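You operate a simulated robot arm through the tools that you are given. There is no shell and no other tool. Be economical: measure what you need, move in short steps, check, and stop when the job is done.

The job below is to be done with a simulated robot arm. You get a single attempt, and the scene is never put back.

TASK
Sand the rust off the green block with the orange sanding block.
Fine: clamp it in the vice first; put the sanding block back, open the vice and lay the clean block in the done tray.

It is judged by the outcome, as a careful person would: the job done as asked, and still so three seconds after it is handed in. It fails if anything else is knocked over, pushed out of place, dropped, spilled or broken.

THE ROBOT
A 7-joint arm with a two-finger parallel gripper, fixed in place. Base frame: the origin is at the foot of the arm, x ahead of it, y to its left, z up; the work surface is at about z = 0.86. Lengths are in m, angles in rad, forces in N, time in s.
With the tool pointing down near the work surface it reaches from about 0.24 to 0.68 m from the base axis. Its first joint turns from -1.152 to 1.152 rad. Payload 2.4 kg.
Tool frame: the origin (TCP) lies between the finger pads and is the grasp point; the fingertips stand 0.03 m ahead of it; z points along the fingers, y is the line along which they close. Largest opening 0.094 m; finger width 0.028, thickness 0.01; the body of the gripper, 0.05 by 0.096 m, starts 0.055 m behind the TCP.
Orientation is that of the tool frame in the base frame, as a unit quaternion [x, y, z, w]. With the fingers straight down and closing along the base's y, the tool's x points along the base's -x, its y along +y and its z along -z.

THE INTERFACE
- The arm moves only by the tool play_rows. Its argument "targets" is a list of rows, each a list of 3 entries, a list of its own where there are three numbers: the turn, a rotation vector about the tool's x, y, z in rad, then the shift along the tool's x, y, z in m, then the opening, from 0 (shut) to 1 (fully open). In form: [[[wx, wy, wz], [tx, ty, tz], gripper], ...]. A call has 1 to 20 rows; each row is the pose to reach, as a shift and turn from the pose commanded when the call began, along the tool's axes at that moment. Rows are played at 5 a second. More than 0.05 m and 0.15 rad between two rows, or a gripper value outside its range, and nothing of the call is played. Where a pose cannot be reached the arm comes as near as it can. A force on the tool above 90 N (or 10 N above the force at the start of the call, whichever is more), or a blocked arm, ends the call early, and 0.2 s more pass. Each finger travels about 0.153 m/s and halts on what it meets, pressing with about 22 N; the grip force reading is that of the motor and also rises with nothing between the fingers. The clock runs only during rows and for 0.2 s after the last one: add rows that repeat a pose to give the fingers time. It gives the time, the measured TCP pose, the force on the tool (base axes), the opening and the grip force at its end, in the units of the frame above (readings bear some noise).
- Cameras (640 x 400 px; columns grow to the right, rows downward): "scene" is fixed at [0.0376, 0.4683, 1.4549]; the picture's right is [-0.78, -0.62, 0.00], its down [-0.30, 0.37, -0.88] and it looks along [0.55, -0.69, -0.47] (base axes); focal length 316 px, centre (320, 200). "wrist" rides on the gripper at [0.076, 0.014, -0.102] in the tool frame; the picture's right is [-0.18, 0.98, 0.00], its down [-0.75, -0.14, -0.64] and it looks along [-0.63, -0.12, 0.77] (tool axes); focal length 243 px, centre (320, 200). There is no depth. A picture from a camera that has moved, and an enlarged one, comes with that camera's place and axes in the base frame and with its lens.
- snapshot(camera): a new picture of that camera. No time passes.
- close_up(camera, box): a new picture of the part [left, top, right, bottom] of that camera's present view, enlarged. No time passes.
- hand_in(): hands the job in; it is judged then, once.

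Go step by step. Nothing tells you positions but the pictures and the camera data: compare them with the known pose of the tool, close in by small moves and look again before you grip or let go. The budget is 120 turns and 68 pictures, counting those below and the enlarged ones. Unless the task says otherwise, let go and move clear before handing in, and close with one line.

The tools are called after "Request:" as name(argument=value, ...) on one line, values as JSON. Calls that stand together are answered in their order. play_rows: Moves the arm, as the interface text tells. Its arguments: {"type":"object","properties":{"targets":{"type":"array","items":{"type":"array"}}},"required":["targets"]} The other tools are called the same way: snapshot (camera) takes a picture; close_up (camera, box) takes an enlarged picture of a part of a camera's view; hand_in () hands the job in.

At the start:

```text
clock: 0.0
tool_pos: [0.404, -0.0775, 1.3109]
orientation: [0.0, 1.0, 0.0, 0.0]
ft_force: [-0.3, 0.0, 0.1]
gripper_width: 0.0941
grasp_force: 0.1
```

scene: 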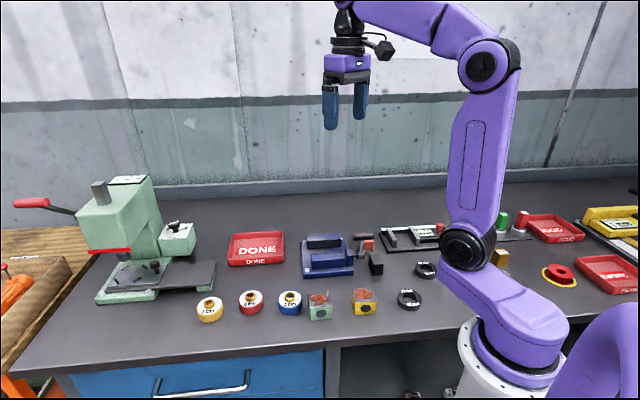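
wrist: 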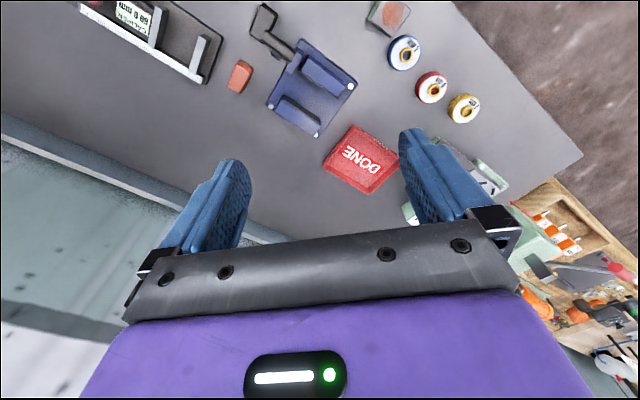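

I see a blue vice, a red DONE tray, and several small blocks; I need closer views to identify the green/rusty block and the orange sanding block.

Request:
close_up(camera="scene", box=[290, 210, 450, 310])

Request:
close_up(camera="scene", box=[380, 200, 560, 312])

Request:
close_up(camera="wrist", box=[160, 0, 480, 200])

```text
4.00 times, centred on (370, 260) of scene
camera zoom: at [0.0376, 0.4683, 1.4549], right [-0.78, -0.62, 0.0], down [-0.3, 0.37, -0.88], along [0.55, -0.69, -0.47], focal length 1263 px, centre (120, -40)
```

zoom: 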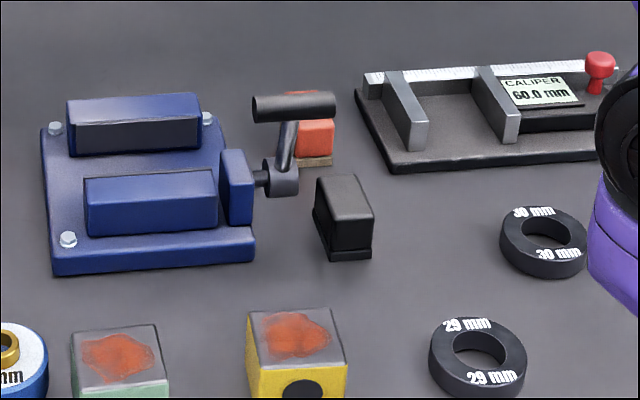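

```text
3.56 times, centred on (470, 256) of scene
camera zoom: at [0.0376, 0.4683, 1.4549], right [-0.78, -0.62, 0.0], down [-0.3, 0.37, -0.88], along [0.55, -0.69, -0.47], focal length 1123 px, centre (-213, 1)
```

zoom: 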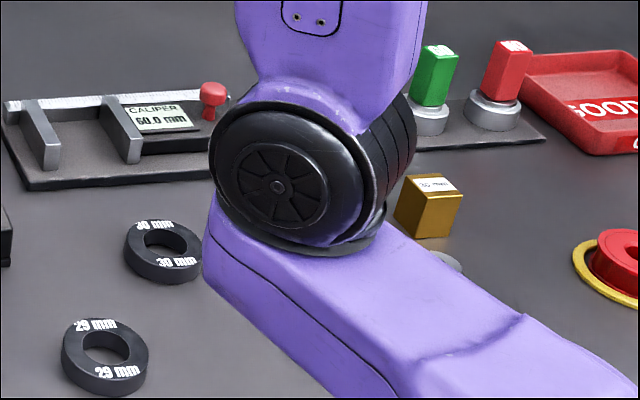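

```text
2.00 times, centred on (320, 100) of wrist
camera zoom: at [0.3288, -0.0635, 1.4131], right [0.18, 0.98, 0.0], down [0.75, -0.14, 0.64], along [0.63, -0.12, -0.77], focal length 485 px, centre (320, 400)
```

zoom: 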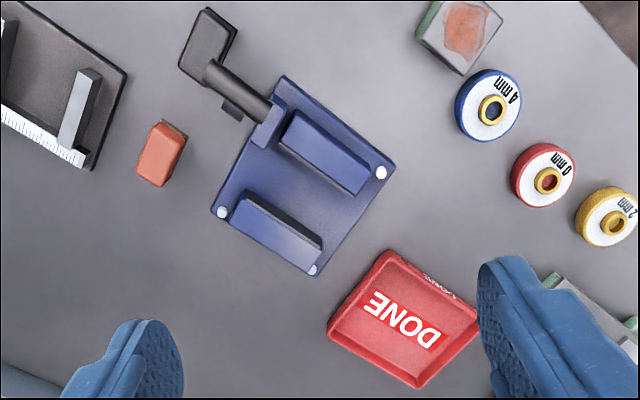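

The green rusty block is near (0.373, 0.048), the vice is around (0.48, -0.11) rotated about 45°, and the sanding block is behind its lever. I'll move lower for a better look at the vice and lever.

Request:
play_rows(targets=[[[0, 0, 0], [0.01, 0, 0.04], 1], [[0, 0, 0], [0.02, 0, 0.08], 1], [[0, 0, 0], [0.03, -0.01, 0.12], 1], [[0, 0, 0], [0.05, -0.02, 0.16], 1], [[0, 0, 0], [0.06, -0.03, 0.19], 1], [[0, 0, 0], [0.06, -0.03, 0.19], 1]])

Request:
snapshot(camera="wrist")

Request:
snapshot(camera="scene")

```text
clock: 1.4
tool_pos: [0.3432, -0.1087, 1.1188]
orientation: [0.0, 1.0, 0.0, 0.0]
ft_force: [0.7, 0.5, 1.2]
gripper_width: 0.0943
grasp_force: 0.0
```

```text
62 pictures are left
camera wrist: at [0.2677, -0.0941, 1.2217], right [0.18, 0.98, 0.0], down [0.75, -0.14, 0.64], along [0.63, -0.12, -0.77], focal length 243 px, centre (320, 200)
```

wrist: 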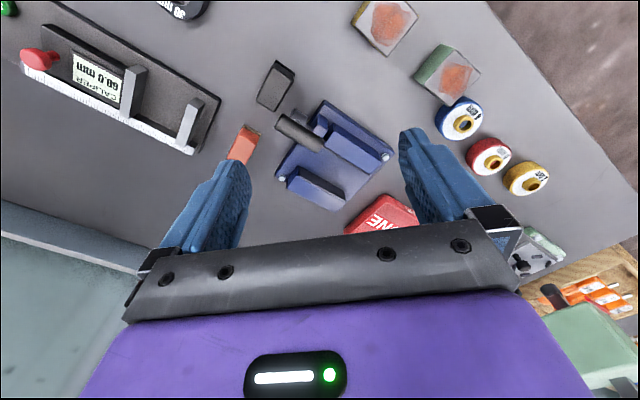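

```text
61 pictures are left
```

scene: 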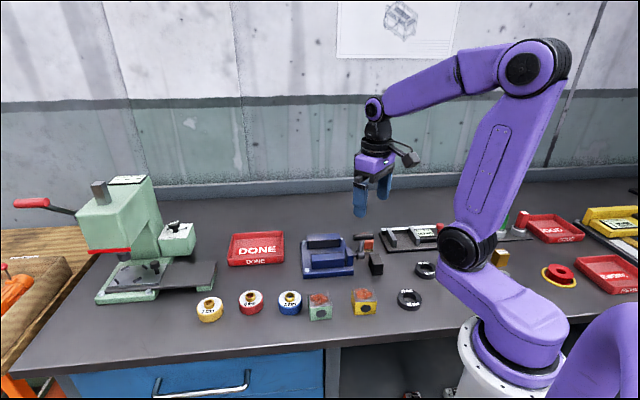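

Request:
close_up(camera="wrist", box=[220, 50, 412, 220])

Request:
close_up(camera="wrist", box=[340, 0, 532, 120])

Request:
close_up(camera="scene", box=[290, 220, 400, 330])

```text
2.35 times, centred on (316, 135) of wrist
camera zoom: at [0.2677, -0.0941, 1.2217], right [0.18, 0.98, 0.0], down [0.75, -0.14, 0.64], along [0.63, -0.12, -0.77], focal length 571 px, centre (329, 353)
```

zoom: 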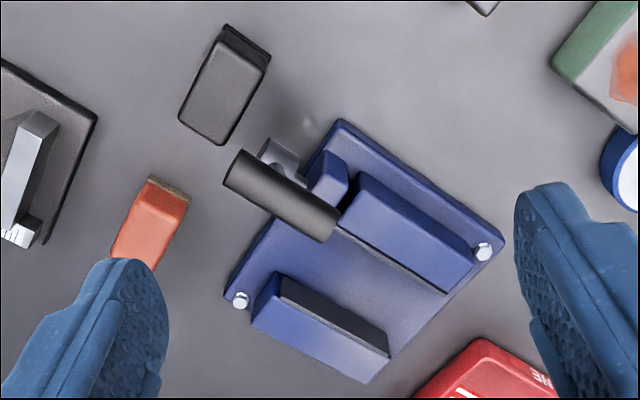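

```text
3.33 times, centred on (436, 60) of wrist
camera zoom: at [0.2677, -0.0941, 1.2217], right [0.18, 0.98, 0.0], down [0.75, -0.14, 0.64], along [0.63, -0.12, -0.77], focal length 809 px, centre (-67, 667)
```

zoom: 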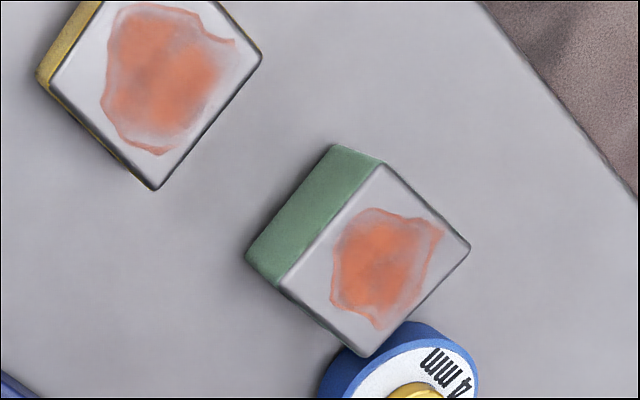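

```text
3.64 times, centred on (345, 275) of scene
camera zoom: at [0.0376, 0.4683, 1.4549], right [-0.78, -0.62, 0.0], down [-0.3, 0.37, -0.88], along [0.55, -0.69, -0.47], focal length 1148 px, centre (229, -73)
```

zoom: 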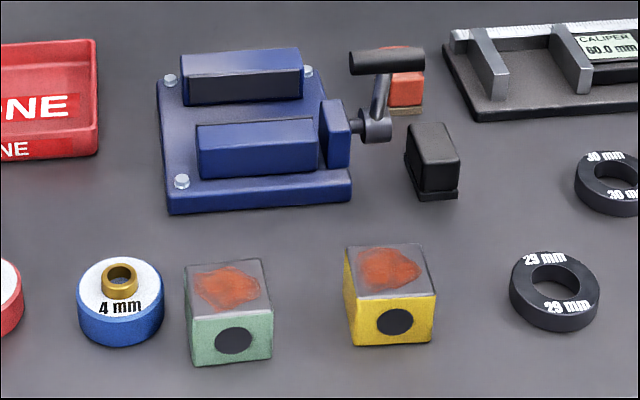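

The vice jaws run along (1,1) and close along (1,-1); the gap is about 65 mm, and the green block is about 50×41×48 mm at (0.374, 0.047), already aligned with it. I'll turn 45° and hover over the green block.

Request:
play_rows(targets=[[[0, 0, 0.131], [-0.005, 0.026, 0.01], 1], [[0, 0, 0.262], [-0.01, 0.052, 0.02], 1], [[0, 0, 0.393], [-0.015, 0.078, 0.03], 1], [[0, 0, 0.524], [-0.02, 0.104, 0.05], 1], [[0, 0, 0.655], [-0.025, 0.13, 0.07], 1], [[0, 0, 0.785], [-0.0306, 0.1555, 0.1], 1], [[0, 0, 0.785], [-0.0306, 0.1555, 0.1], 1]])

Request:
snapshot(camera="wrist")

Request:
close_up(camera="scene", box=[250, 180, 442, 300])

```text
clock: 3.0
tool_pos: [0.3753, 0.0471, 1.019]
orientation: [0.383, 0.924, 0.001, 0.0]
ft_force: [-0.6, 1.2, -0.8]
gripper_width: 0.094
grasp_force: 0.1
```

```text
57 pictures are left
camera wrist: at [0.3308, 0.1116, 1.1218], right [0.83, 0.56, 0.0], down [0.43, -0.63, 0.64], along [0.36, -0.53, -0.77], focal length 243 px, centre (320, 200)
```

wrist: 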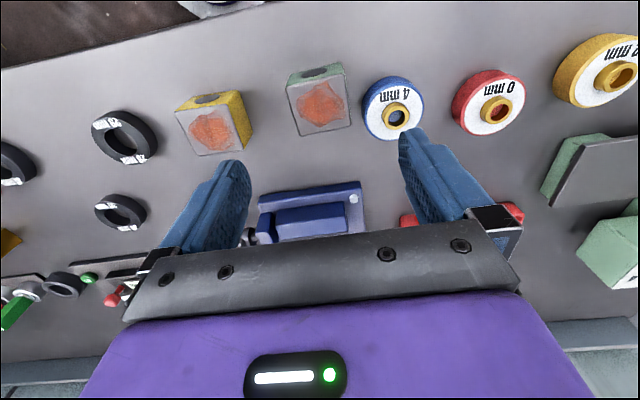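

```text
3.33 times, centred on (346, 240) of scene
camera zoom: at [0.0376, 0.4683, 1.4549], right [-0.78, -0.62, 0.0], down [-0.3, 0.37, -0.88], along [0.55, -0.69, -0.47], focal length 1053 px, centre (233, 67)
```

zoom: 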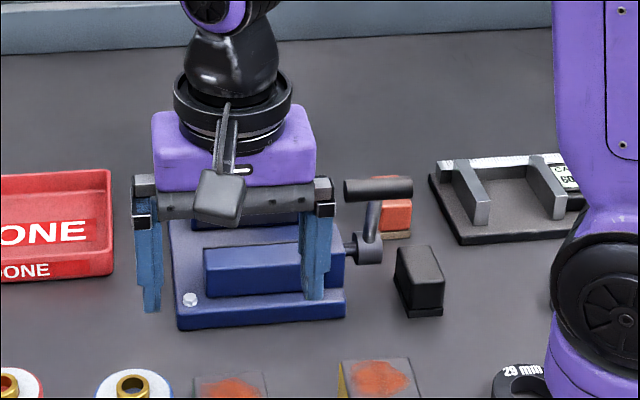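

The block's top centre is at about (0.372, 0.049), but the blue ring is only about 15 mm from it. I'll narrow the opening, shift slightly away from the ring, and descend partway to check.

Request:
play_rows(targets=[[[0, 0, 0], [0.009, 0, 0.02], 0.62], [[0, 0, 0], [0.009, 0, 0.05], 0.62], [[0, 0, 0], [0.009, 0, 0.067], 0.62], [[0, 0, 0], [0.009, 0, 0.067], 0.62]])

Request:
snapshot(camera="wrist")

Request:
close_up(camera="scene", box=[250, 220, 410, 320])

```text
clock: 4.0
tool_pos: [0.3699, 0.0548, 0.9515]
orientation: [0.382, 0.924, 0.0, 0.0]
ft_force: [-0.1, 0.1, 0.4]
gripper_width: 0.0582
grasp_force: 0.1
```

```text
55 pictures are left
camera wrist: at [0.3259, 0.1186, 1.0544], right [0.83, 0.56, 0.0], down [0.43, -0.63, 0.64], along [0.36, -0.53, -0.77], focal length 243 px, centre (320, 200)
```

wrist: 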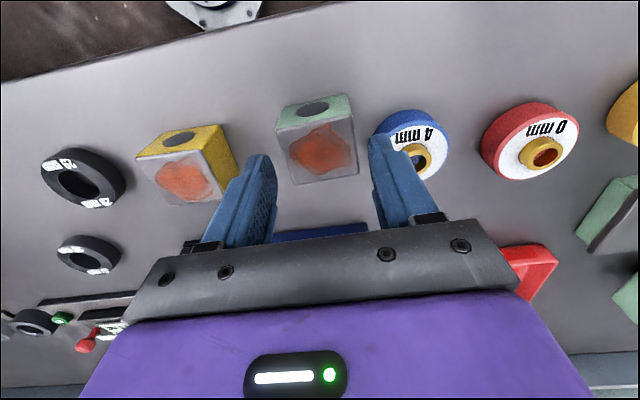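

```text
4.00 times, centred on (330, 270) of scene
camera zoom: at [0.0376, 0.4683, 1.4549], right [-0.78, -0.62, 0.0], down [-0.3, 0.37, -0.88], along [0.55, -0.69, -0.47], focal length 1263 px, centre (280, -80)
```

zoom: 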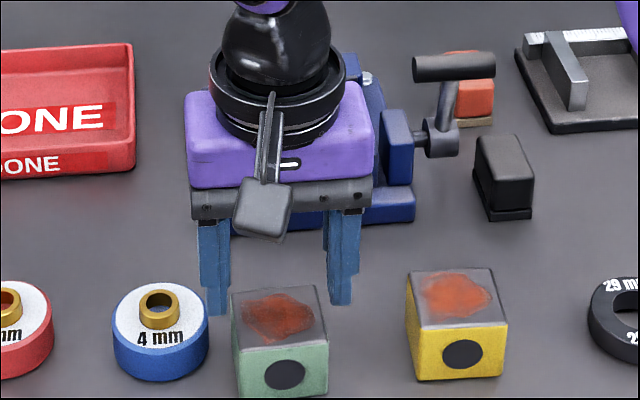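

The fingers straddle the block evenly with clearance to the ring. I'll descend and grip.

Request:
play_rows(targets=[[[0, 0, 0], [0, 0, 0.02], 0.62], [[0, 0, 0], [0, 0, 0.04], 0.62], [[0, 0, 0], [0, 0, 0.0555], 0.62], [[0, 0, 0], [0, 0, 0.0555], 0.62], [[0, 0, 0], [0, 0, 0.0555], 0.4], [[0, 0, 0], [0, 0, 0.0555], 0.4], [[0, 0, 0], [0, 0, 0.0555], 0.4]])

Request:
close_up(camera="scene", box=[250, 220, 410, 320])

```text
clock: 5.6
tool_pos: [0.3676, 0.0545, 0.8948]
orientation: [0.383, 0.924, 0.001, 0.0]
ft_force: [-0.5, -0.1, 0.3]
gripper_width: 0.0567
grasp_force: 22.1
```

```text
4.00 times, centred on (330, 270) of scene
camera zoom: at [0.0377, 0.4683, 1.4549], right [-0.78, -0.62, 0.0], down [-0.3, 0.37, -0.88], along [0.55, -0.69, -0.47], focal length 1263 px, centre (280, -80)
```

zoom: 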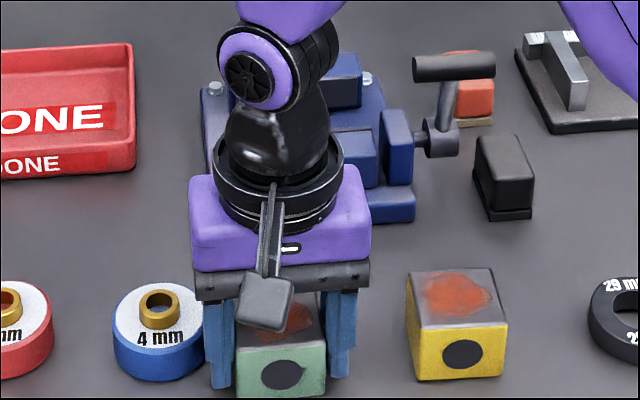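

Gripped (56.7 mm wide). I'll lift it well up and carry it to above the vice gap, then look.

Request:
play_rows(targets=[[[0, 0, 0], [0, 0, -0.04], 0.4], [[0, 0, 0], [0, 0, -0.08], 0.4], [[0, 0, 0], [0, 0, -0.12], 0.4], [[0, 0, 0], [-0.02, -0.01, -0.15], 0.4], [[0, 0, 0], [-0.06, -0.02, -0.155], 0.4], [[0, 0, 0], [-0.1, -0.03, -0.155], 0.4], [[0, 0, 0], [-0.14, -0.04, -0.155], 0.4], [[0, 0, 0], [-0.175, -0.0415, -0.155], 0.4], [[0, 0, 0], [-0.198, -0.0415, -0.155], 0.4], [[0, 0, 0], [-0.198, -0.0415, -0.155], 0.4]])

Request:
snapshot(camera="wrist")

Request:
close_up(camera="scene", box=[240, 140, 432, 290])

```text
clock: 7.8
tool_pos: [0.4805, -0.1152, 1.0518]
orientation: [0.383, 0.924, 0.0, -0.001]
ft_force: [0.2, -0.8, -4.8]
gripper_width: 0.0568
grasp_force: 22.4
```

```text
52 pictures are left
camera wrist: at [0.4366, -0.0518, 1.1556], right [0.82, 0.57, 0.0], down [0.43, -0.63, 0.64], along [0.36, -0.53, -0.77], focal length 243 px, centre (320, 200)
```

wrist: 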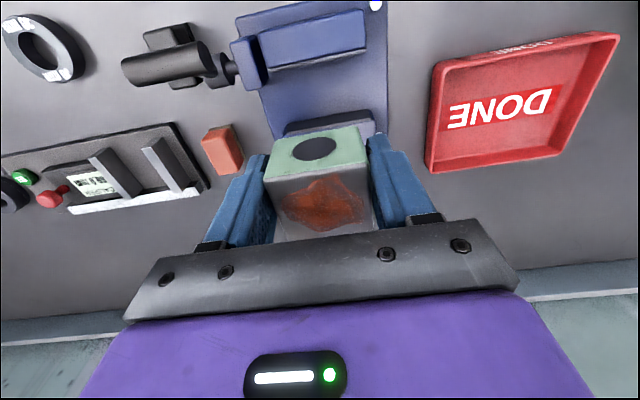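

```text
2.67 times, centred on (336, 215) of scene
camera zoom: at [0.0377, 0.4682, 1.4549], right [-0.78, -0.62, 0.0], down [-0.3, 0.37, -0.88], along [0.55, -0.69, -0.47], focal length 842 px, centre (277, 160)
```

zoom: 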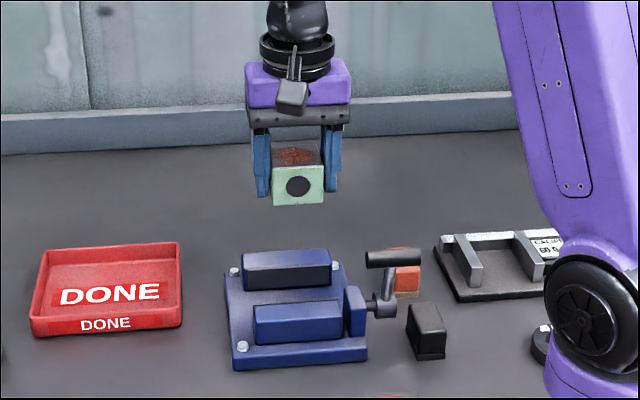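

Request:
close_up(camera="wrist", box=[220, 0, 420, 140])

Request:
close_up(camera="scene", box=[300, 210, 396, 290])

```text
2.86 times, centred on (320, 70) of wrist
camera zoom: at [0.4366, -0.0518, 1.1556], right [0.82, 0.57, 0.0], down [0.43, -0.63, 0.64], along [0.36, -0.53, -0.77], focal length 693 px, centre (320, 571)
```

zoom: 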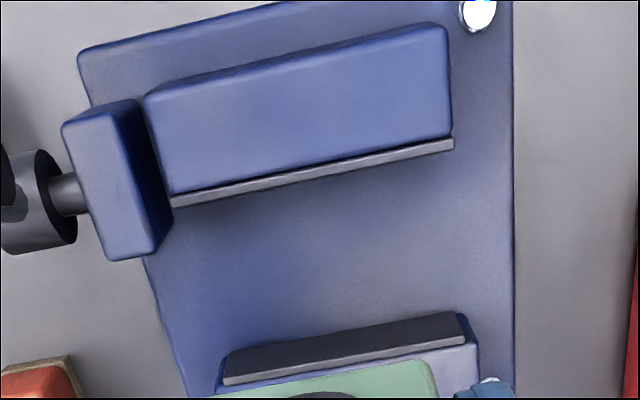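

```text
5.00 times, centred on (348, 250) of scene
camera zoom: at [0.0377, 0.4682, 1.4549], right [-0.78, -0.62, 0.0], down [-0.3, 0.37, -0.88], along [0.55, -0.69, -0.47], focal length 1579 px, centre (180, -50)
```

zoom: 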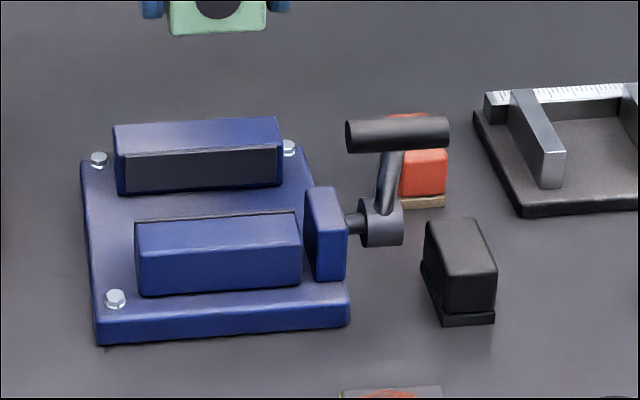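

The gap spans n ≈ 0.391–0.453 (about 62 mm), with jaw tops around 0.90; the block needs only a few mm of correction. I'll descend to just above the vice base.

Request:
play_rows(targets=[[[0, 0, 0], [0.0035, 0.002, 0.03], 0.4], [[0, 0, 0], [0.0035, 0.002, 0.07], 0.4], [[0, 0, 0], [0.0035, 0.002, 0.095], 0.4], [[0, 0, 0], [0.0035, 0.002, 0.115], 0.4], [[0, 0, 0], [0.0035, 0.002, 0.115], 0.4]])

Request:
close_up(camera="scene", box=[300, 190, 396, 290])

Request:
close_up(camera="wrist", box=[180, 0, 460, 220])

```text
clock: 9.0
tool_pos: [0.4787, -0.1102, 0.9375]
orientation: [0.382, 0.924, 0.0, 0.002]
ft_force: [1.8, 2.5, 11.7]
gripper_width: 0.0566
grasp_force: 22.1
```

```text
4.00 times, centred on (348, 240) of scene
camera zoom: at [0.0375, 0.4684, 1.4548], right [-0.78, -0.62, 0.0], down [-0.3, 0.37, -0.88], along [0.55, -0.69, -0.47], focal length 1263 px, centre (208, 40)
```

zoom: 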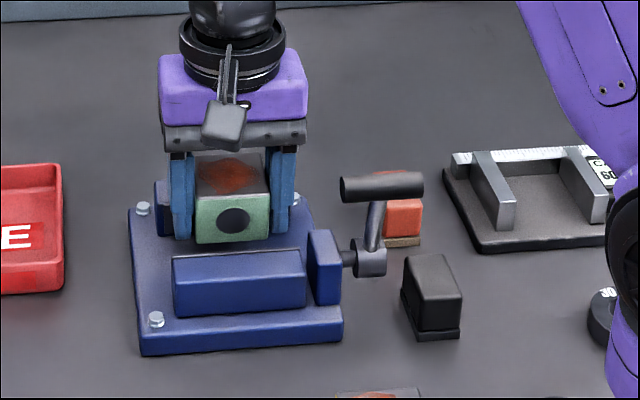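

```text
1.82 times, centred on (320, 110) of wrist
camera zoom: at [0.4352, -0.0461, 1.0403], right [0.82, 0.57, 0.0], down [0.43, -0.63, 0.64], along [0.37, -0.53, -0.76], focal length 441 px, centre (320, 364)
```

zoom: 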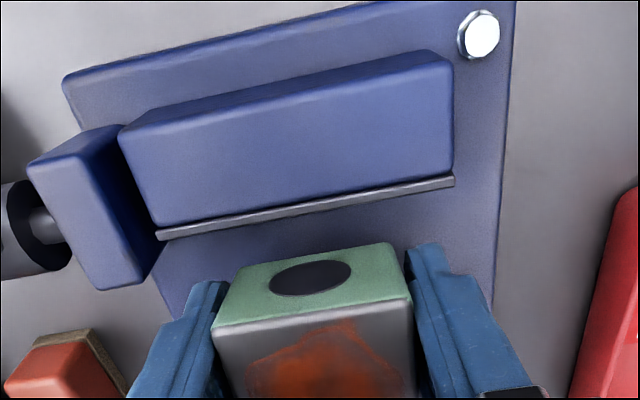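

The 11.7 N upward force and the view (15 mm gap at the front) suggest the block is touching the back jaw's top. I'll lift and shift forward by about 7.5 mm.

Request:
play_rows(targets=[[[0, 0, 0], [0, 0, -0.015], 0.4], [[0, 0, 0], [0.0075, 0, -0.015], 0.4], [[0, 0, 0], [0.0075, 0, -0.015], 0.4]])

Request:
close_up(camera="wrist", box=[180, 0, 460, 220])

Request:
close_up(camera="scene", box=[310, 200, 374, 280])

```text
clock: 9.8
tool_pos: [0.4723, -0.1072, 0.9515]
orientation: [0.383, 0.924, 0.0, 0.0]
ft_force: [1.1, -0.1, -4.1]
gripper_width: 0.0563
grasp_force: 22.4
```

```text
1.82 times, centred on (320, 110) of wrist
camera zoom: at [0.429, -0.0417, 1.0546], right [0.83, 0.56, 0.0], down [0.43, -0.63, 0.64], along [0.36, -0.53, -0.77], focal length 441 px, centre (320, 364)
```

zoom: 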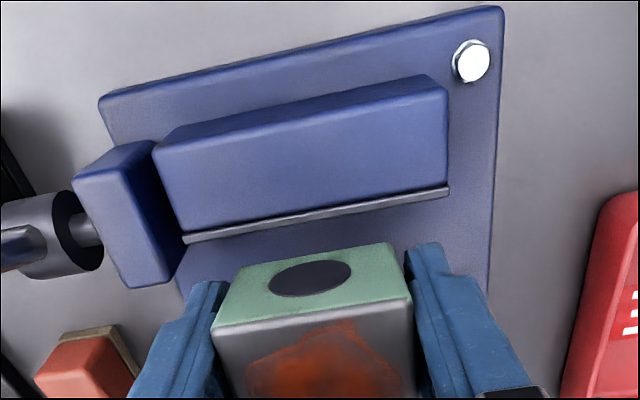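

```text
5.00 times, centred on (342, 240) of scene
camera zoom: at [0.0377, 0.4683, 1.4549], right [-0.78, -0.62, 0.0], down [-0.3, 0.37, -0.88], along [0.55, -0.69, -0.47], focal length 1579 px, centre (210, 0)
```

zoom: 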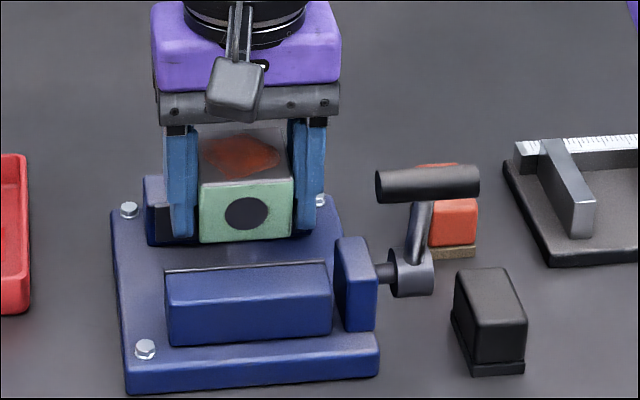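

The front clearance is now about 7 mm, roughly centred. I'll descend between the jaws.

Request:
play_rows(targets=[[[0, 0, 0], [0, 0, 0.012], 0.4], [[0, 0, 0], [0, 0, 0.022], 0.4], [[0, 0, 0], [0, 0, 0.03], 0.4], [[0, 0, 0], [0, 0, 0.03], 0.4]])

Request:
close_up(camera="scene", box=[310, 200, 374, 280])

```text
clock: 10.8
tool_pos: [0.4724, -0.1051, 0.9223]
orientation: [0.382, 0.924, -0.001, -0.001]
ft_force: [-0.1, -1.2, -3.6]
gripper_width: 0.0563
grasp_force: 22.6
```

```text
5.00 times, centred on (342, 240) of scene
camera zoom: at [0.0377, 0.4683, 1.4549], right [-0.78, -0.62, 0.0], down [-0.3, 0.37, -0.88], along [0.55, -0.69, -0.47], focal length 1579 px, centre (210, 0)
```

zoom: 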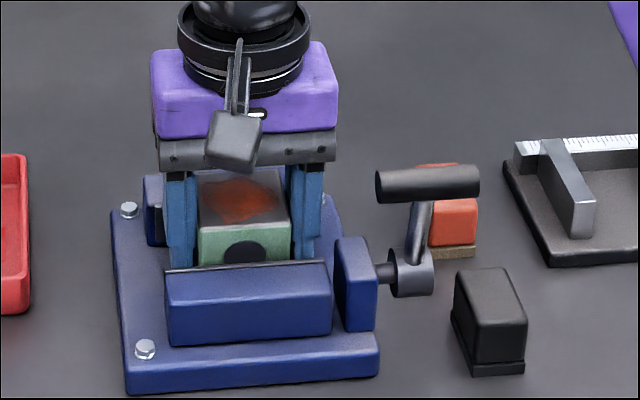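

It's in the gap without contact. I'll lower it in small steps to the base.

Request:
play_rows(targets=[[[0, 0, 0], [0, 0, 0.005], 0.4], [[0, 0, 0], [0, 0, 0.009], 0.4], [[0, 0, 0], [0, 0, 0.012], 0.4], [[0, 0, 0], [0, 0, 0.012], 0.4]])

```text
clock: 11.8
tool_pos: [0.4725, -0.1078, 0.9107]
orientation: [0.383, 0.924, 0.0, -0.001]
ft_force: [-0.3, -0.3, -4.3]
gripper_width: 0.0563
grasp_force: 21.9
```

Request:
play_rows(targets=[[[0, 0, 0], [0, 0, 0.002], 0.4], [[0, 0, 0], [0, 0, 0.004], 0.4], [[0, 0, 0], [0, 0, 0.004], 0.4]])

```text
clock: 12.6
tool_pos: [0.4729, -0.108, 0.9104]
orientation: [0.383, 0.924, 0.0, 0.001]
ft_force: [-11.1, -0.1, 62.6]
gripper_width: 0.0566
grasp_force: 21.6
```

Contact with the base (z ≈ 0.910). I'll relieve the pressure, then open and rise straight up.

Request:
play_rows(targets=[[[0, 0, 0], [0, 0, -0.0035], 0.4], [[0, 0, 0], [0, 0, -0.0035], 0.4], [[0, 0, 0], [0, 0, -0.0035], 0.7], [[0, 0, 0], [0, 0, -0.0035], 0.7], [[0, 0, 0], [0, 0, -0.03], 0.7], [[0, 0, 0], [0, 0, -0.07], 0.7], [[0, 0, 0], [0, 0, -0.12], 0.7], [[0, 0, 0], [0.04, 0, -0.14], 0.7], [[0, 0, 0], [0.06, 0, -0.14], 0.7], [[0, 0, 0], [0.06, 0, -0.14], 0.7]])

Request:
snapshot(camera="wrist")

Request:
close_up(camera="scene", box=[310, 200, 390, 280])

```text
clock: 14.8
tool_pos: [0.4302, -0.0647, 1.0483]
orientation: [0.383, 0.924, -0.001, 0.0]
ft_force: [-0.5, 0.1, 0.0]
gripper_width: 0.0656
grasp_force: 0.0
```

```text
43 pictures are left
camera wrist: at [0.3868, 0.0002, 1.1505], right [0.83, 0.56, 0.0], down [0.43, -0.63, 0.64], along [0.36, -0.53, -0.77], focal length 243 px, centre (320, 200)
```

wrist: 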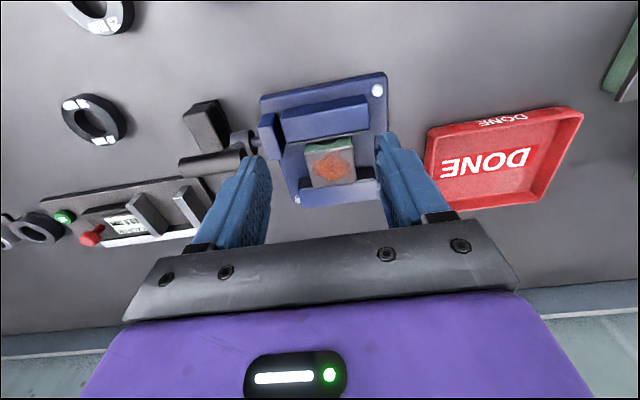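

```text
5.00 times, centred on (350, 240) of scene
camera zoom: at [0.0376, 0.4683, 1.4549], right [-0.78, -0.62, 0.0], down [-0.3, 0.37, -0.88], along [0.55, -0.69, -0.47], focal length 1579 px, centre (170, 0)
```

zoom: 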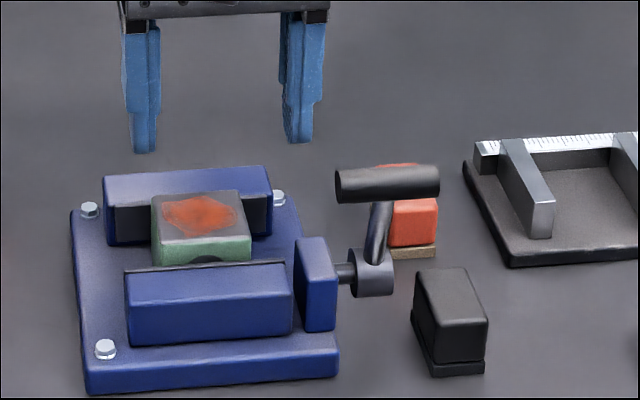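

The block sits in the gap. Next the lever: its crossbar is around (u 0.168, n 0.361, z 0.977) with its hub at (n 0.376, z 0.905), leaning slightly toward −n, so I'll position closed fingers on the −n side for a gentle push toward +n.

Request:
play_rows(targets=[[[0, 0, 0], [0.012, -0.03, 0], 0.4], [[0, 0, 0], [0.024, -0.06, 0], 0], [[0, 0, 0], [0.024, -0.088, 0], 0], [[0, 0, 0], [0.024, -0.088, 0.02], 0], [[0, 0, 0], [0.024, -0.088, 0.053], 0], [[0, 0, 0], [0.024, -0.088, 0.053], 0]])

Request:
snapshot(camera="wrist")

Request:
close_up(camera="scene", box=[310, 190, 406, 280])

```text
clock: 16.2
tool_pos: [0.3508, -0.1107, 0.994]
orientation: [0.383, 0.924, 0.002, -0.001]
ft_force: [1.3, 0.2, -0.3]
gripper_width: 0.0003
grasp_force: 22.4
```

```text
41 pictures are left
camera wrist: at [0.3073, -0.0464, 1.0969], right [0.82, 0.57, 0.0], down [0.43, -0.63, 0.64], along [0.36, -0.53, -0.77], focal length 243 px, centre (320, 200)
```

wrist: 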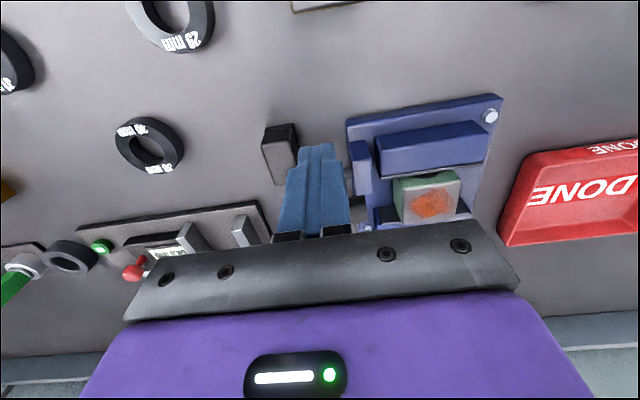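

```text
4.44 times, centred on (358, 235) of scene
camera zoom: at [0.0376, 0.4683, 1.4549], right [-0.78, -0.62, 0.0], down [-0.3, 0.37, -0.88], along [0.55, -0.69, -0.47], focal length 1404 px, centre (151, 44)
```

zoom: 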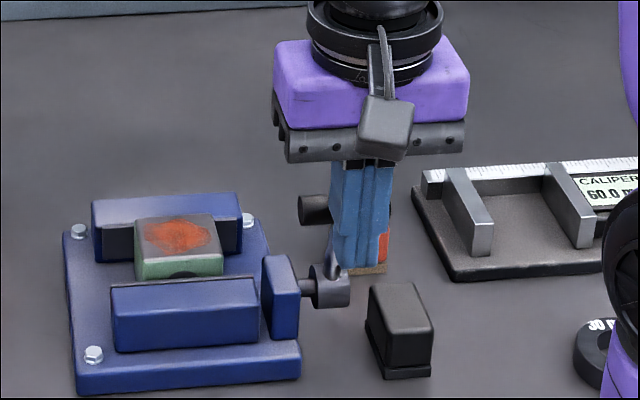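

Fingers are in front of the crossbar. I'll push toward +n in small steps and watch the force.

Request:
play_rows(targets=[[[0, 0, 0], [-0.006, 0, 0], 0], [[0, 0, 0], [-0.012, 0, 0], 0], [[0, 0, 0], [-0.018, 0, 0], 0], [[0, 0, 0], [-0.024, 0, 0], 0], [[0, 0, 0], [-0.03, 0, 0], 0]])

Request:
close_up(camera="scene", box=[310, 190, 406, 280])

```text
clock: 17.5
tool_pos: [0.3586, -0.1187, 0.9903]
orientation: [0.379, 0.925, 0.003, -0.032]
ft_force: [-6.9, 7.7, 4.5]
gripper_width: 0.0004
grasp_force: 22.2
stopped in row 5: the force on the tool passed its limit (the readings are from after the stop); the commanded pose is now the measured one
```

```text
4.44 times, centred on (358, 235) of scene
camera zoom: at [0.0374, 0.4685, 1.4548], right [-0.78, -0.62, 0.0], down [-0.3, 0.37, -0.88], along [0.55, -0.69, -0.47], focal length 1404 px, centre (151, 44)
```

zoom: 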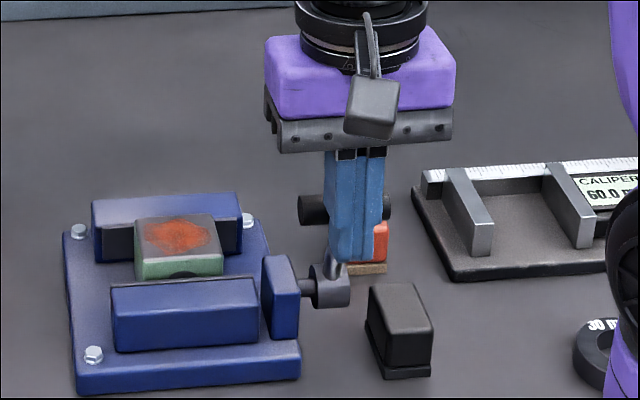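

The lever has a hard stop that way, so it must swing toward −n. I'll back off, restore the orientation, go over to the other side of the crossbar.

Request:
play_rows(targets=[[[-0.009, -0.03, 0.004], [0.012, 0, 0], 0], [[-0.019, -0.061, 0.008], [0.015, 0, -0.03], 0], [[-0.019, -0.061, 0.008], [0.015, 0, -0.07], 0], [[-0.019, -0.061, 0.008], [-0.025, 0, -0.075], 0], [[-0.019, -0.061, 0.008], [-0.065, 0, -0.075], 0], [[-0.019, -0.061, 0.008], [-0.065, 0, -0.075], 0]])

```text
clock: 18.9
tool_pos: [0.4112, -0.169, 1.0628]
orientation: [0.383, 0.924, 0.0, 0.004]
ft_force: [-0.2, 0.7, -0.2]
gripper_width: 0.0
grasp_force: 21.9
```

Request:
play_rows(targets=[[[0, 0, 0], [0, 0, 0.035], 0], [[0, 0, 0], [0, 0, 0.068], 0], [[0, 0, 0], [0.01, 0, 0.068], 0], [[0, 0, 0], [0.018, 0, 0.068], 0], [[0, 0, 0], [0.025, 0, 0.067], 0], [[0, 0, 0], [0.032, 0, 0.067], 0], [[0, 0, 0], [0.039, 0, 0.067], 0], [[0, 0, 0], [0.046, 0, 0.067], 0], [[0, 0, 0], [0.046, 0, 0.067], 0]])

Request:
close_up(camera="scene", box=[310, 190, 406, 280])

```text
clock: 20.9
tool_pos: [0.3779, -0.137, 0.9933]
orientation: [0.383, 0.924, 0.0, 0.004]
ft_force: [0.7, 0.9, -0.7]
gripper_width: 0.0001
grasp_force: 21.8
```

```text
4.44 times, centred on (358, 235) of scene
camera zoom: at [0.0376, 0.4683, 1.4549], right [-0.78, -0.62, 0.0], down [-0.3, 0.37, -0.88], along [0.55, -0.69, -0.47], focal length 1404 px, centre (151, 44)
```

zoom: 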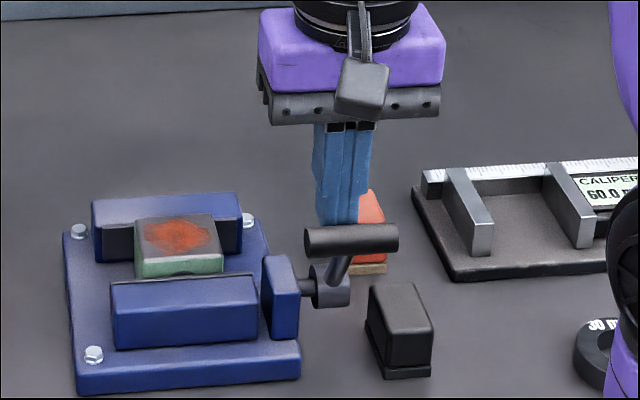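

The lever is swinging toward −n freely. Continue along the arc.

Request:
play_rows(targets=[[[0, 0, 0], [0.009, 0, 0.002], 0], [[0, 0, 0], [0.018, 0, 0.005], 0], [[0, 0, 0], [0.025, 0, 0.009], 0], [[0, 0, 0], [0.032, 0, 0.014], 0], [[0, 0, 0], [0.037, 0, 0.021], 0], [[0, 0, 0], [0.042, 0, 0.029], 0], [[0, 0, 0], [0.045, 0, 0.038], 0], [[0, 0, 0], [0.046, 0, 0.047], 0]])

Request:
close_up(camera="scene", box=[310, 190, 406, 280])

```text
clock: 22.5
tool_pos: [0.3506, -0.1081, 0.964]
orientation: [0.384, 0.923, 0.0, 0.011]
ft_force: [-0.2, -1.8, 15.5]
gripper_width: 0.0
grasp_force: 21.8
stopped in row 7: the force on the tool passed its limit (the readings are from after the stop); the commanded pose is now the measured one
```

```text
4.44 times, centred on (358, 235) of scene
camera zoom: at [0.0374, 0.4683, 1.4549], right [-0.78, -0.62, 0.0], down [-0.3, 0.37, -0.88], along [0.55, -0.69, -0.47], focal length 1404 px, centre (151, 44)
```

zoom: 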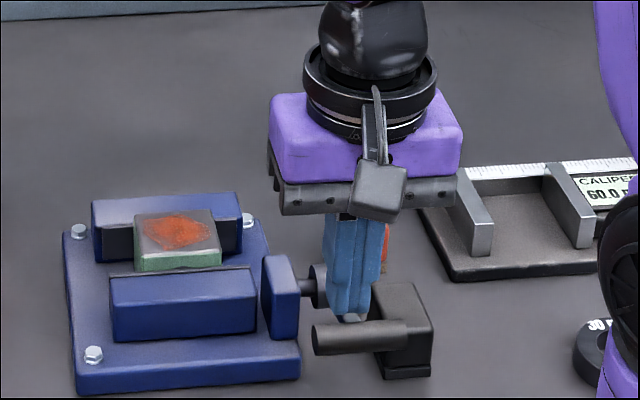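

The force limit was reached with the jaw against the block. I'll lift off and inspect the clamp.

Request:
play_rows(targets=[[[0, 0, 0], [0, 0, -0.03], 0], [[0, 0, 0], [0, 0, -0.07], 0], [[0, 0, 0], [0.02, 0.03, -0.09], 0], [[0, 0, 0], [0.02, 0.06, -0.09], 0], [[0, 0, 0], [0.02, 0.06, -0.09], 0]])

Request:
close_up(camera="scene", box=[310, 200, 406, 290])

Request:
close_up(camera="wrist", box=[180, 60, 480, 250])

```text
clock: 23.7
tool_pos: [0.3783, -0.05, 1.0538]
orientation: [0.384, 0.923, 0.0, 0.01]
ft_force: [0.4, -0.2, -0.4]
gripper_width: 0.0
grasp_force: 22.1
```

```text
4.44 times, centred on (358, 245) of scene
camera zoom: at [0.0376, 0.4683, 1.4549], right [-0.78, -0.62, 0.0], down [-0.3, 0.37, -0.88], along [0.55, -0.69, -0.47], focal length 1404 px, centre (151, 0)
```

zoom: 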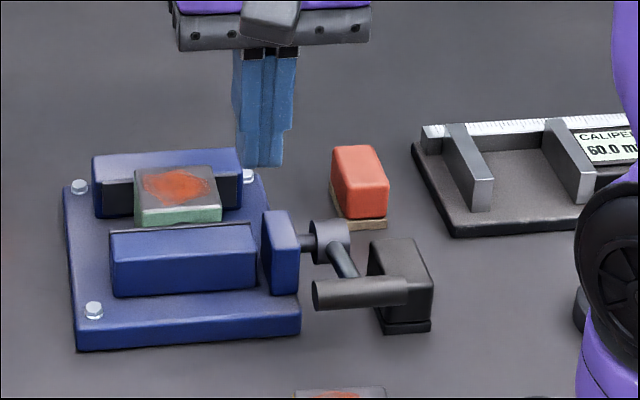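

```text
2.11 times, centred on (330, 155) of wrist
camera zoom: at [0.3325, 0.0151, 1.1553], right [0.83, 0.56, 0.01], down [0.42, -0.63, 0.65], along [0.37, -0.54, -0.76], focal length 511 px, centre (299, 295)
```

zoom: 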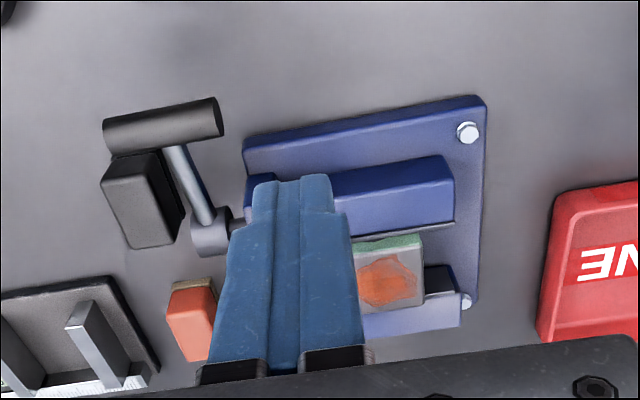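

Request:
close_up(camera="scene", box=[322, 226, 370, 262])

Request:
play_rows(targets=[[[0, 0, -0.005], [0, 0.05, 0], 0.2], [[0, 0, -0.01], [-0.02, 0.1, -0.01], 0.5], [[0, 0, -0.01], [-0.02, 0.1, -0.01], 0.7]])

Request:
close_up(camera="wrist", box=[160, 60, 400, 220])

```text
11.11 times, centred on (346, 244) of scene
camera zoom: at [0.0376, 0.4683, 1.4549], right [-0.78, -0.62, 0.0], down [-0.3, 0.37, -0.88], along [0.55, -0.69, -0.47], focal length 3509 px, centre (31, -289)
```

zoom: 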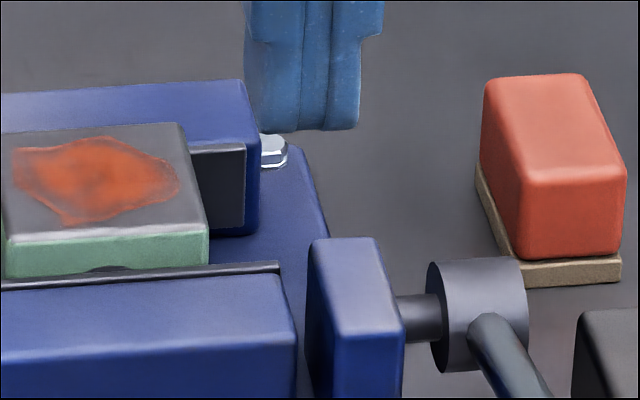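

```text
refused: row 2 steps farther than a row can; nothing moved
```

```text
2.50 times, centred on (280, 140) of wrist
camera zoom: at [0.3325, 0.0151, 1.1553], right [0.83, 0.56, 0.01], down [0.42, -0.63, 0.65], along [0.37, -0.54, -0.76], focal length 606 px, centre (420, 350)
```

zoom: 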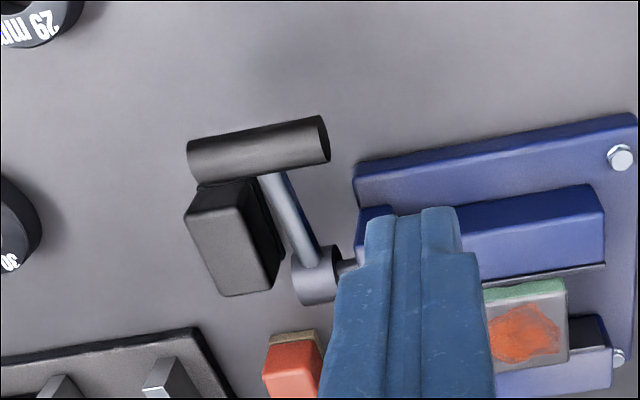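

Request:
play_rows(targets=[[[0, 0, 0], [0, 0.03, 0], 0.2], [[0, 0, 0], [-0.02, 0.06, 0], 0.5], [[0, 0, 0], [-0.02, 0.09, 0], 0.7], [[0, 0, 0], [-0.02, 0.09, 0], 0.7]])

Request:
close_up(camera="wrist", box=[130, 60, 370, 210])

```text
clock: 24.7
tool_pos: [0.4551, -0.0017, 1.0529]
orientation: [0.385, 0.923, 0.0, 0.01]
ft_force: [-0.6, -0.5, 0.5]
gripper_width: 0.066
grasp_force: 0.1
```

```text
2.67 times, centred on (250, 135) of wrist
camera zoom: at [0.411, 0.0649, 1.154], right [0.83, 0.56, 0.01], down [0.42, -0.63, 0.65], along [0.37, -0.54, -0.76], focal length 647 px, centre (507, 373)
```

zoom: 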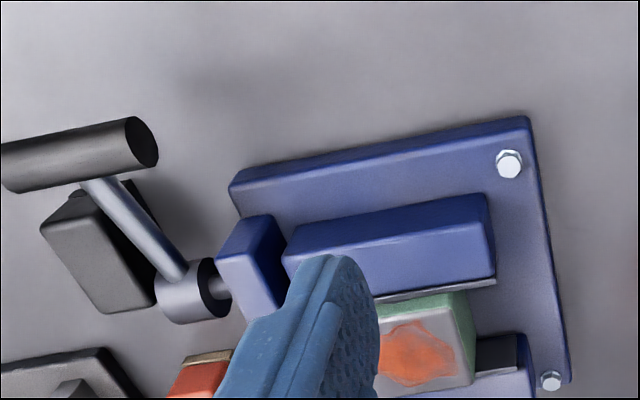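

The jaws appear tight on the block (jaw travel matches its thickness) and the lever stays down. Next I'll hover above the orange sanding block at about (0.419, -0.247).

Request:
play_rows(targets=[[[0.003, 0.009, -0.002], [-0.02, -0.03, 0], 0.7], [[0.0077, 0.0185, -0.0044], [-0.045, -0.06, 0], 0.6], [[0.0077, 0.0185, -0.0044], [-0.07, -0.09, 0], 0.53], [[0.0077, 0.0185, -0.0044], [-0.095, -0.12, 0], 0.53], [[0.0077, 0.0185, -0.0044], [-0.12, -0.15, 0], 0.53], [[0.0077, 0.0185, -0.0044], [-0.14, -0.18, 0], 0.53], [[0.0077, 0.0185, -0.0044], [-0.148, -0.2, 0.01], 0.53], [[0.0077, 0.0185, -0.0044], [-0.148, -0.2, 0.01], 0.53]])

Request:
close_up(camera="scene", box=[320, 170, 430, 280])

Request:
snapshot(camera="wrist")

```text
clock: 26.5
tool_pos: [0.4179, -0.2458, 1.0454]
orientation: [0.382, 0.924, -0.001, -0.001]
ft_force: [-0.1, 0.4, -0.4]
gripper_width: 0.0499
grasp_force: 0.1
```

```text
3.64 times, centred on (375, 225) of scene
camera zoom: at [0.0376, 0.4683, 1.4549], right [-0.78, -0.62, 0.0], down [-0.3, 0.37, -0.88], along [0.55, -0.69, -0.47], focal length 1148 px, centre (120, 109)
```

zoom: 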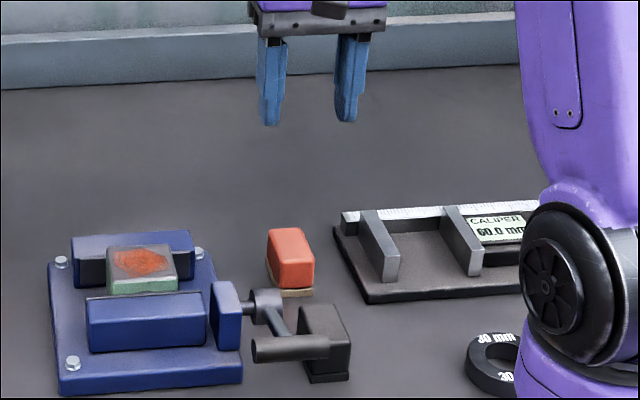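

```text
30 pictures are left
camera wrist: at [0.375, -0.182, 1.1481], right [0.82, 0.57, 0.0], down [0.43, -0.63, 0.64], along [0.36, -0.53, -0.77], focal length 243 px, centre (320, 200)
```

wrist: 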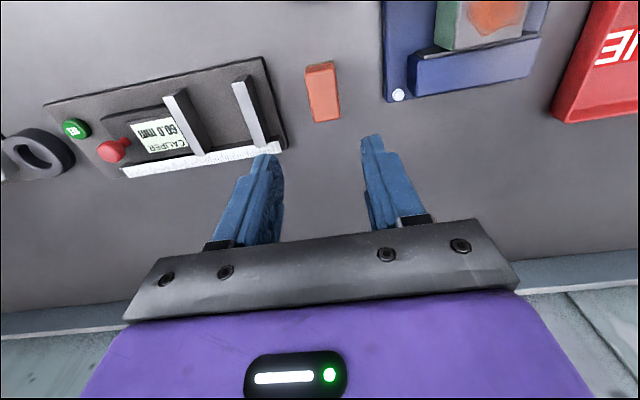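

Request:
play_rows(targets=[[[0, 0, 0], [0.003, 0.0025, 0.04], 0.53], [[0, 0, 0], [0.003, 0.0025, 0.08], 0.53], [[0, 0, 0], [0.003, 0.0025, 0.105], 0.53], [[0, 0, 0], [0.003, 0.0025, 0.105], 0.53]])

Request:
close_up(camera="scene", box=[350, 190, 414, 270])

Request:
close_up(camera="wrist", box=[200, 60, 440, 250])

```text
clock: 27.5
tool_pos: [0.4164, -0.243, 0.9382]
orientation: [0.382, 0.924, -0.001, -0.002]
ft_force: [-0.8, 0.9, 0.7]
gripper_width: 0.0496
grasp_force: 0.0
```

```text
5.00 times, centred on (382, 230) of scene
camera zoom: at [0.0376, 0.4683, 1.4549], right [-0.78, -0.62, 0.0], down [-0.3, 0.37, -0.88], along [0.55, -0.69, -0.47], focal length 1579 px, centre (10, 50)
```

zoom: 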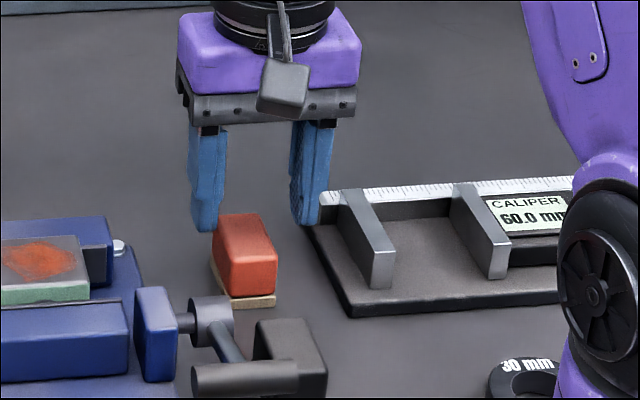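

```text
2.11 times, centred on (320, 155) of wrist
camera zoom: at [0.3733, -0.1788, 1.0412], right [0.82, 0.57, 0.0], down [0.43, -0.63, 0.64], along [0.36, -0.53, -0.77], focal length 511 px, centre (320, 295)
```

zoom: 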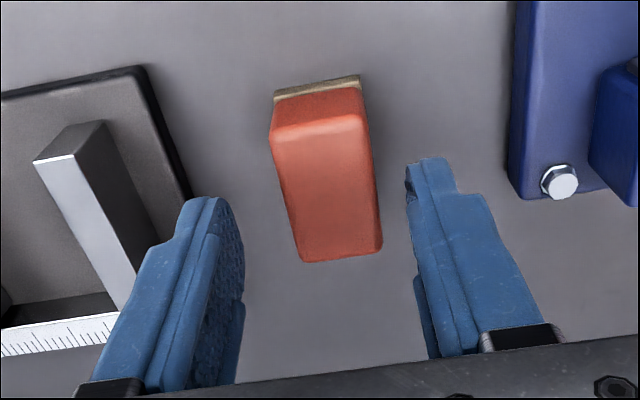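

The block is about 4 mm toward +u from the finger centre. I'll correct, descend and grip.

Request:
play_rows(targets=[[[0, 0, 0], [0, 0.004, 0], 0.53], [[0, 0, 0], [0, 0.004, 0.02], 0.53], [[0, 0, 0], [0, 0.004, 0.039], 0.53], [[0, 0, 0], [0, 0.004, 0.039], 0.53], [[0, 0, 0], [0, 0.004, 0.039], 0.1], [[0, 0, 0], [0, 0.004, 0.039], 0.1], [[0, 0, 0], [0, 0.004, 0.039], 0.1]])

Request:
close_up(camera="scene", box=[350, 190, 414, 270])

```text
clock: 29.1
tool_pos: [0.42, -0.2397, 0.8995]
orientation: [0.382, 0.924, 0.0, -0.001]
ft_force: [1.1, 0.2, 1.6]
gripper_width: 0.0336
grasp_force: 22.0
```

```text
5.00 times, centred on (382, 230) of scene
camera zoom: at [0.0376, 0.4683, 1.4549], right [-0.78, -0.62, 0.0], down [-0.3, 0.37, -0.88], along [0.55, -0.69, -0.47], focal length 1579 px, centre (10, 50)
```

zoom: 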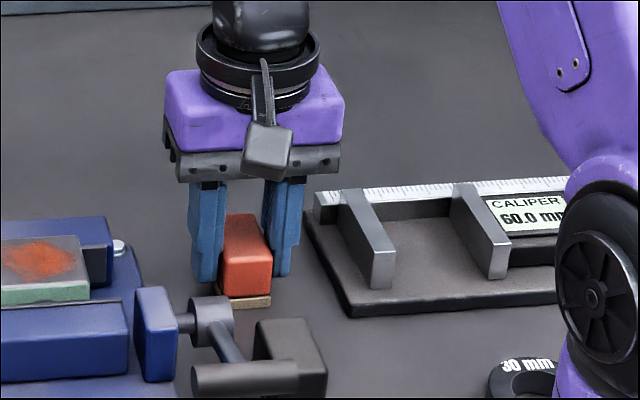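

Gripped (33.6 mm). I'll lift and carry it to above the clamped green block.

Request:
play_rows(targets=[[[0, 0, 0], [0, 0, -0.03], 0.1], [[0, 0, 0], [0, 0, -0.07], 0.1], [[0, 0, 0], [0, 0, -0.1], 0.1], [[0, 0, 0], [0.01, 0.04, -0.1], 0.1], [[0, 0, 0], [0.025, 0.08, -0.1], 0.1], [[0, 0, 0], [0.037, 0.12, -0.1], 0.1], [[0, 0, 0], [0.037, 0.1305, -0.1], 0.1], [[0, 0, 0], [0.037, 0.1305, -0.1], 0.1]])

Request:
close_up(camera="scene", box=[306, 180, 386, 280])

Request:
close_up(camera="wrist", box=[180, 0, 460, 220])

```text
clock: 30.9
tool_pos: [0.4855, -0.1218, 1.0015]
orientation: [0.382, 0.924, 0.0, 0.0]
ft_force: [0.2, 0.9, -2.0]
gripper_width: 0.0335
grasp_force: 22.2
```

```text
4.00 times, centred on (346, 230) of scene
camera zoom: at [0.0376, 0.4683, 1.4549], right [-0.78, -0.62, 0.0], down [-0.3, 0.37, -0.88], along [0.55, -0.69, -0.47], focal length 1263 px, centre (216, 80)
```

zoom: 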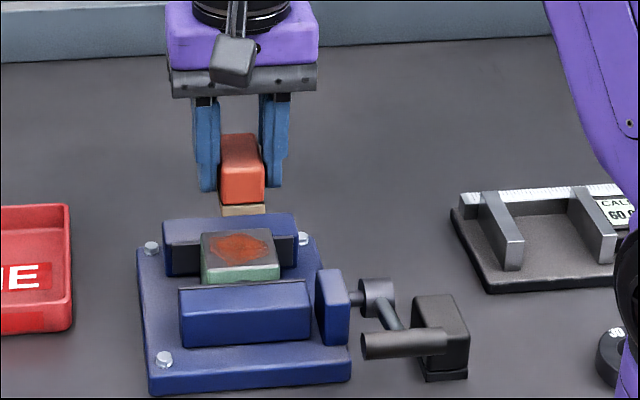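

```text
1.82 times, centred on (320, 110) of wrist
camera zoom: at [0.4436, -0.0571, 1.1042], right [0.82, 0.57, 0.0], down [0.43, -0.63, 0.64], along [0.36, -0.53, -0.77], focal length 441 px, centre (320, 364)
```

zoom: 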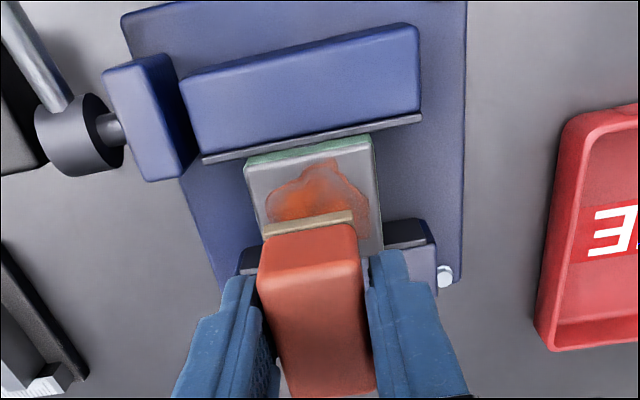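

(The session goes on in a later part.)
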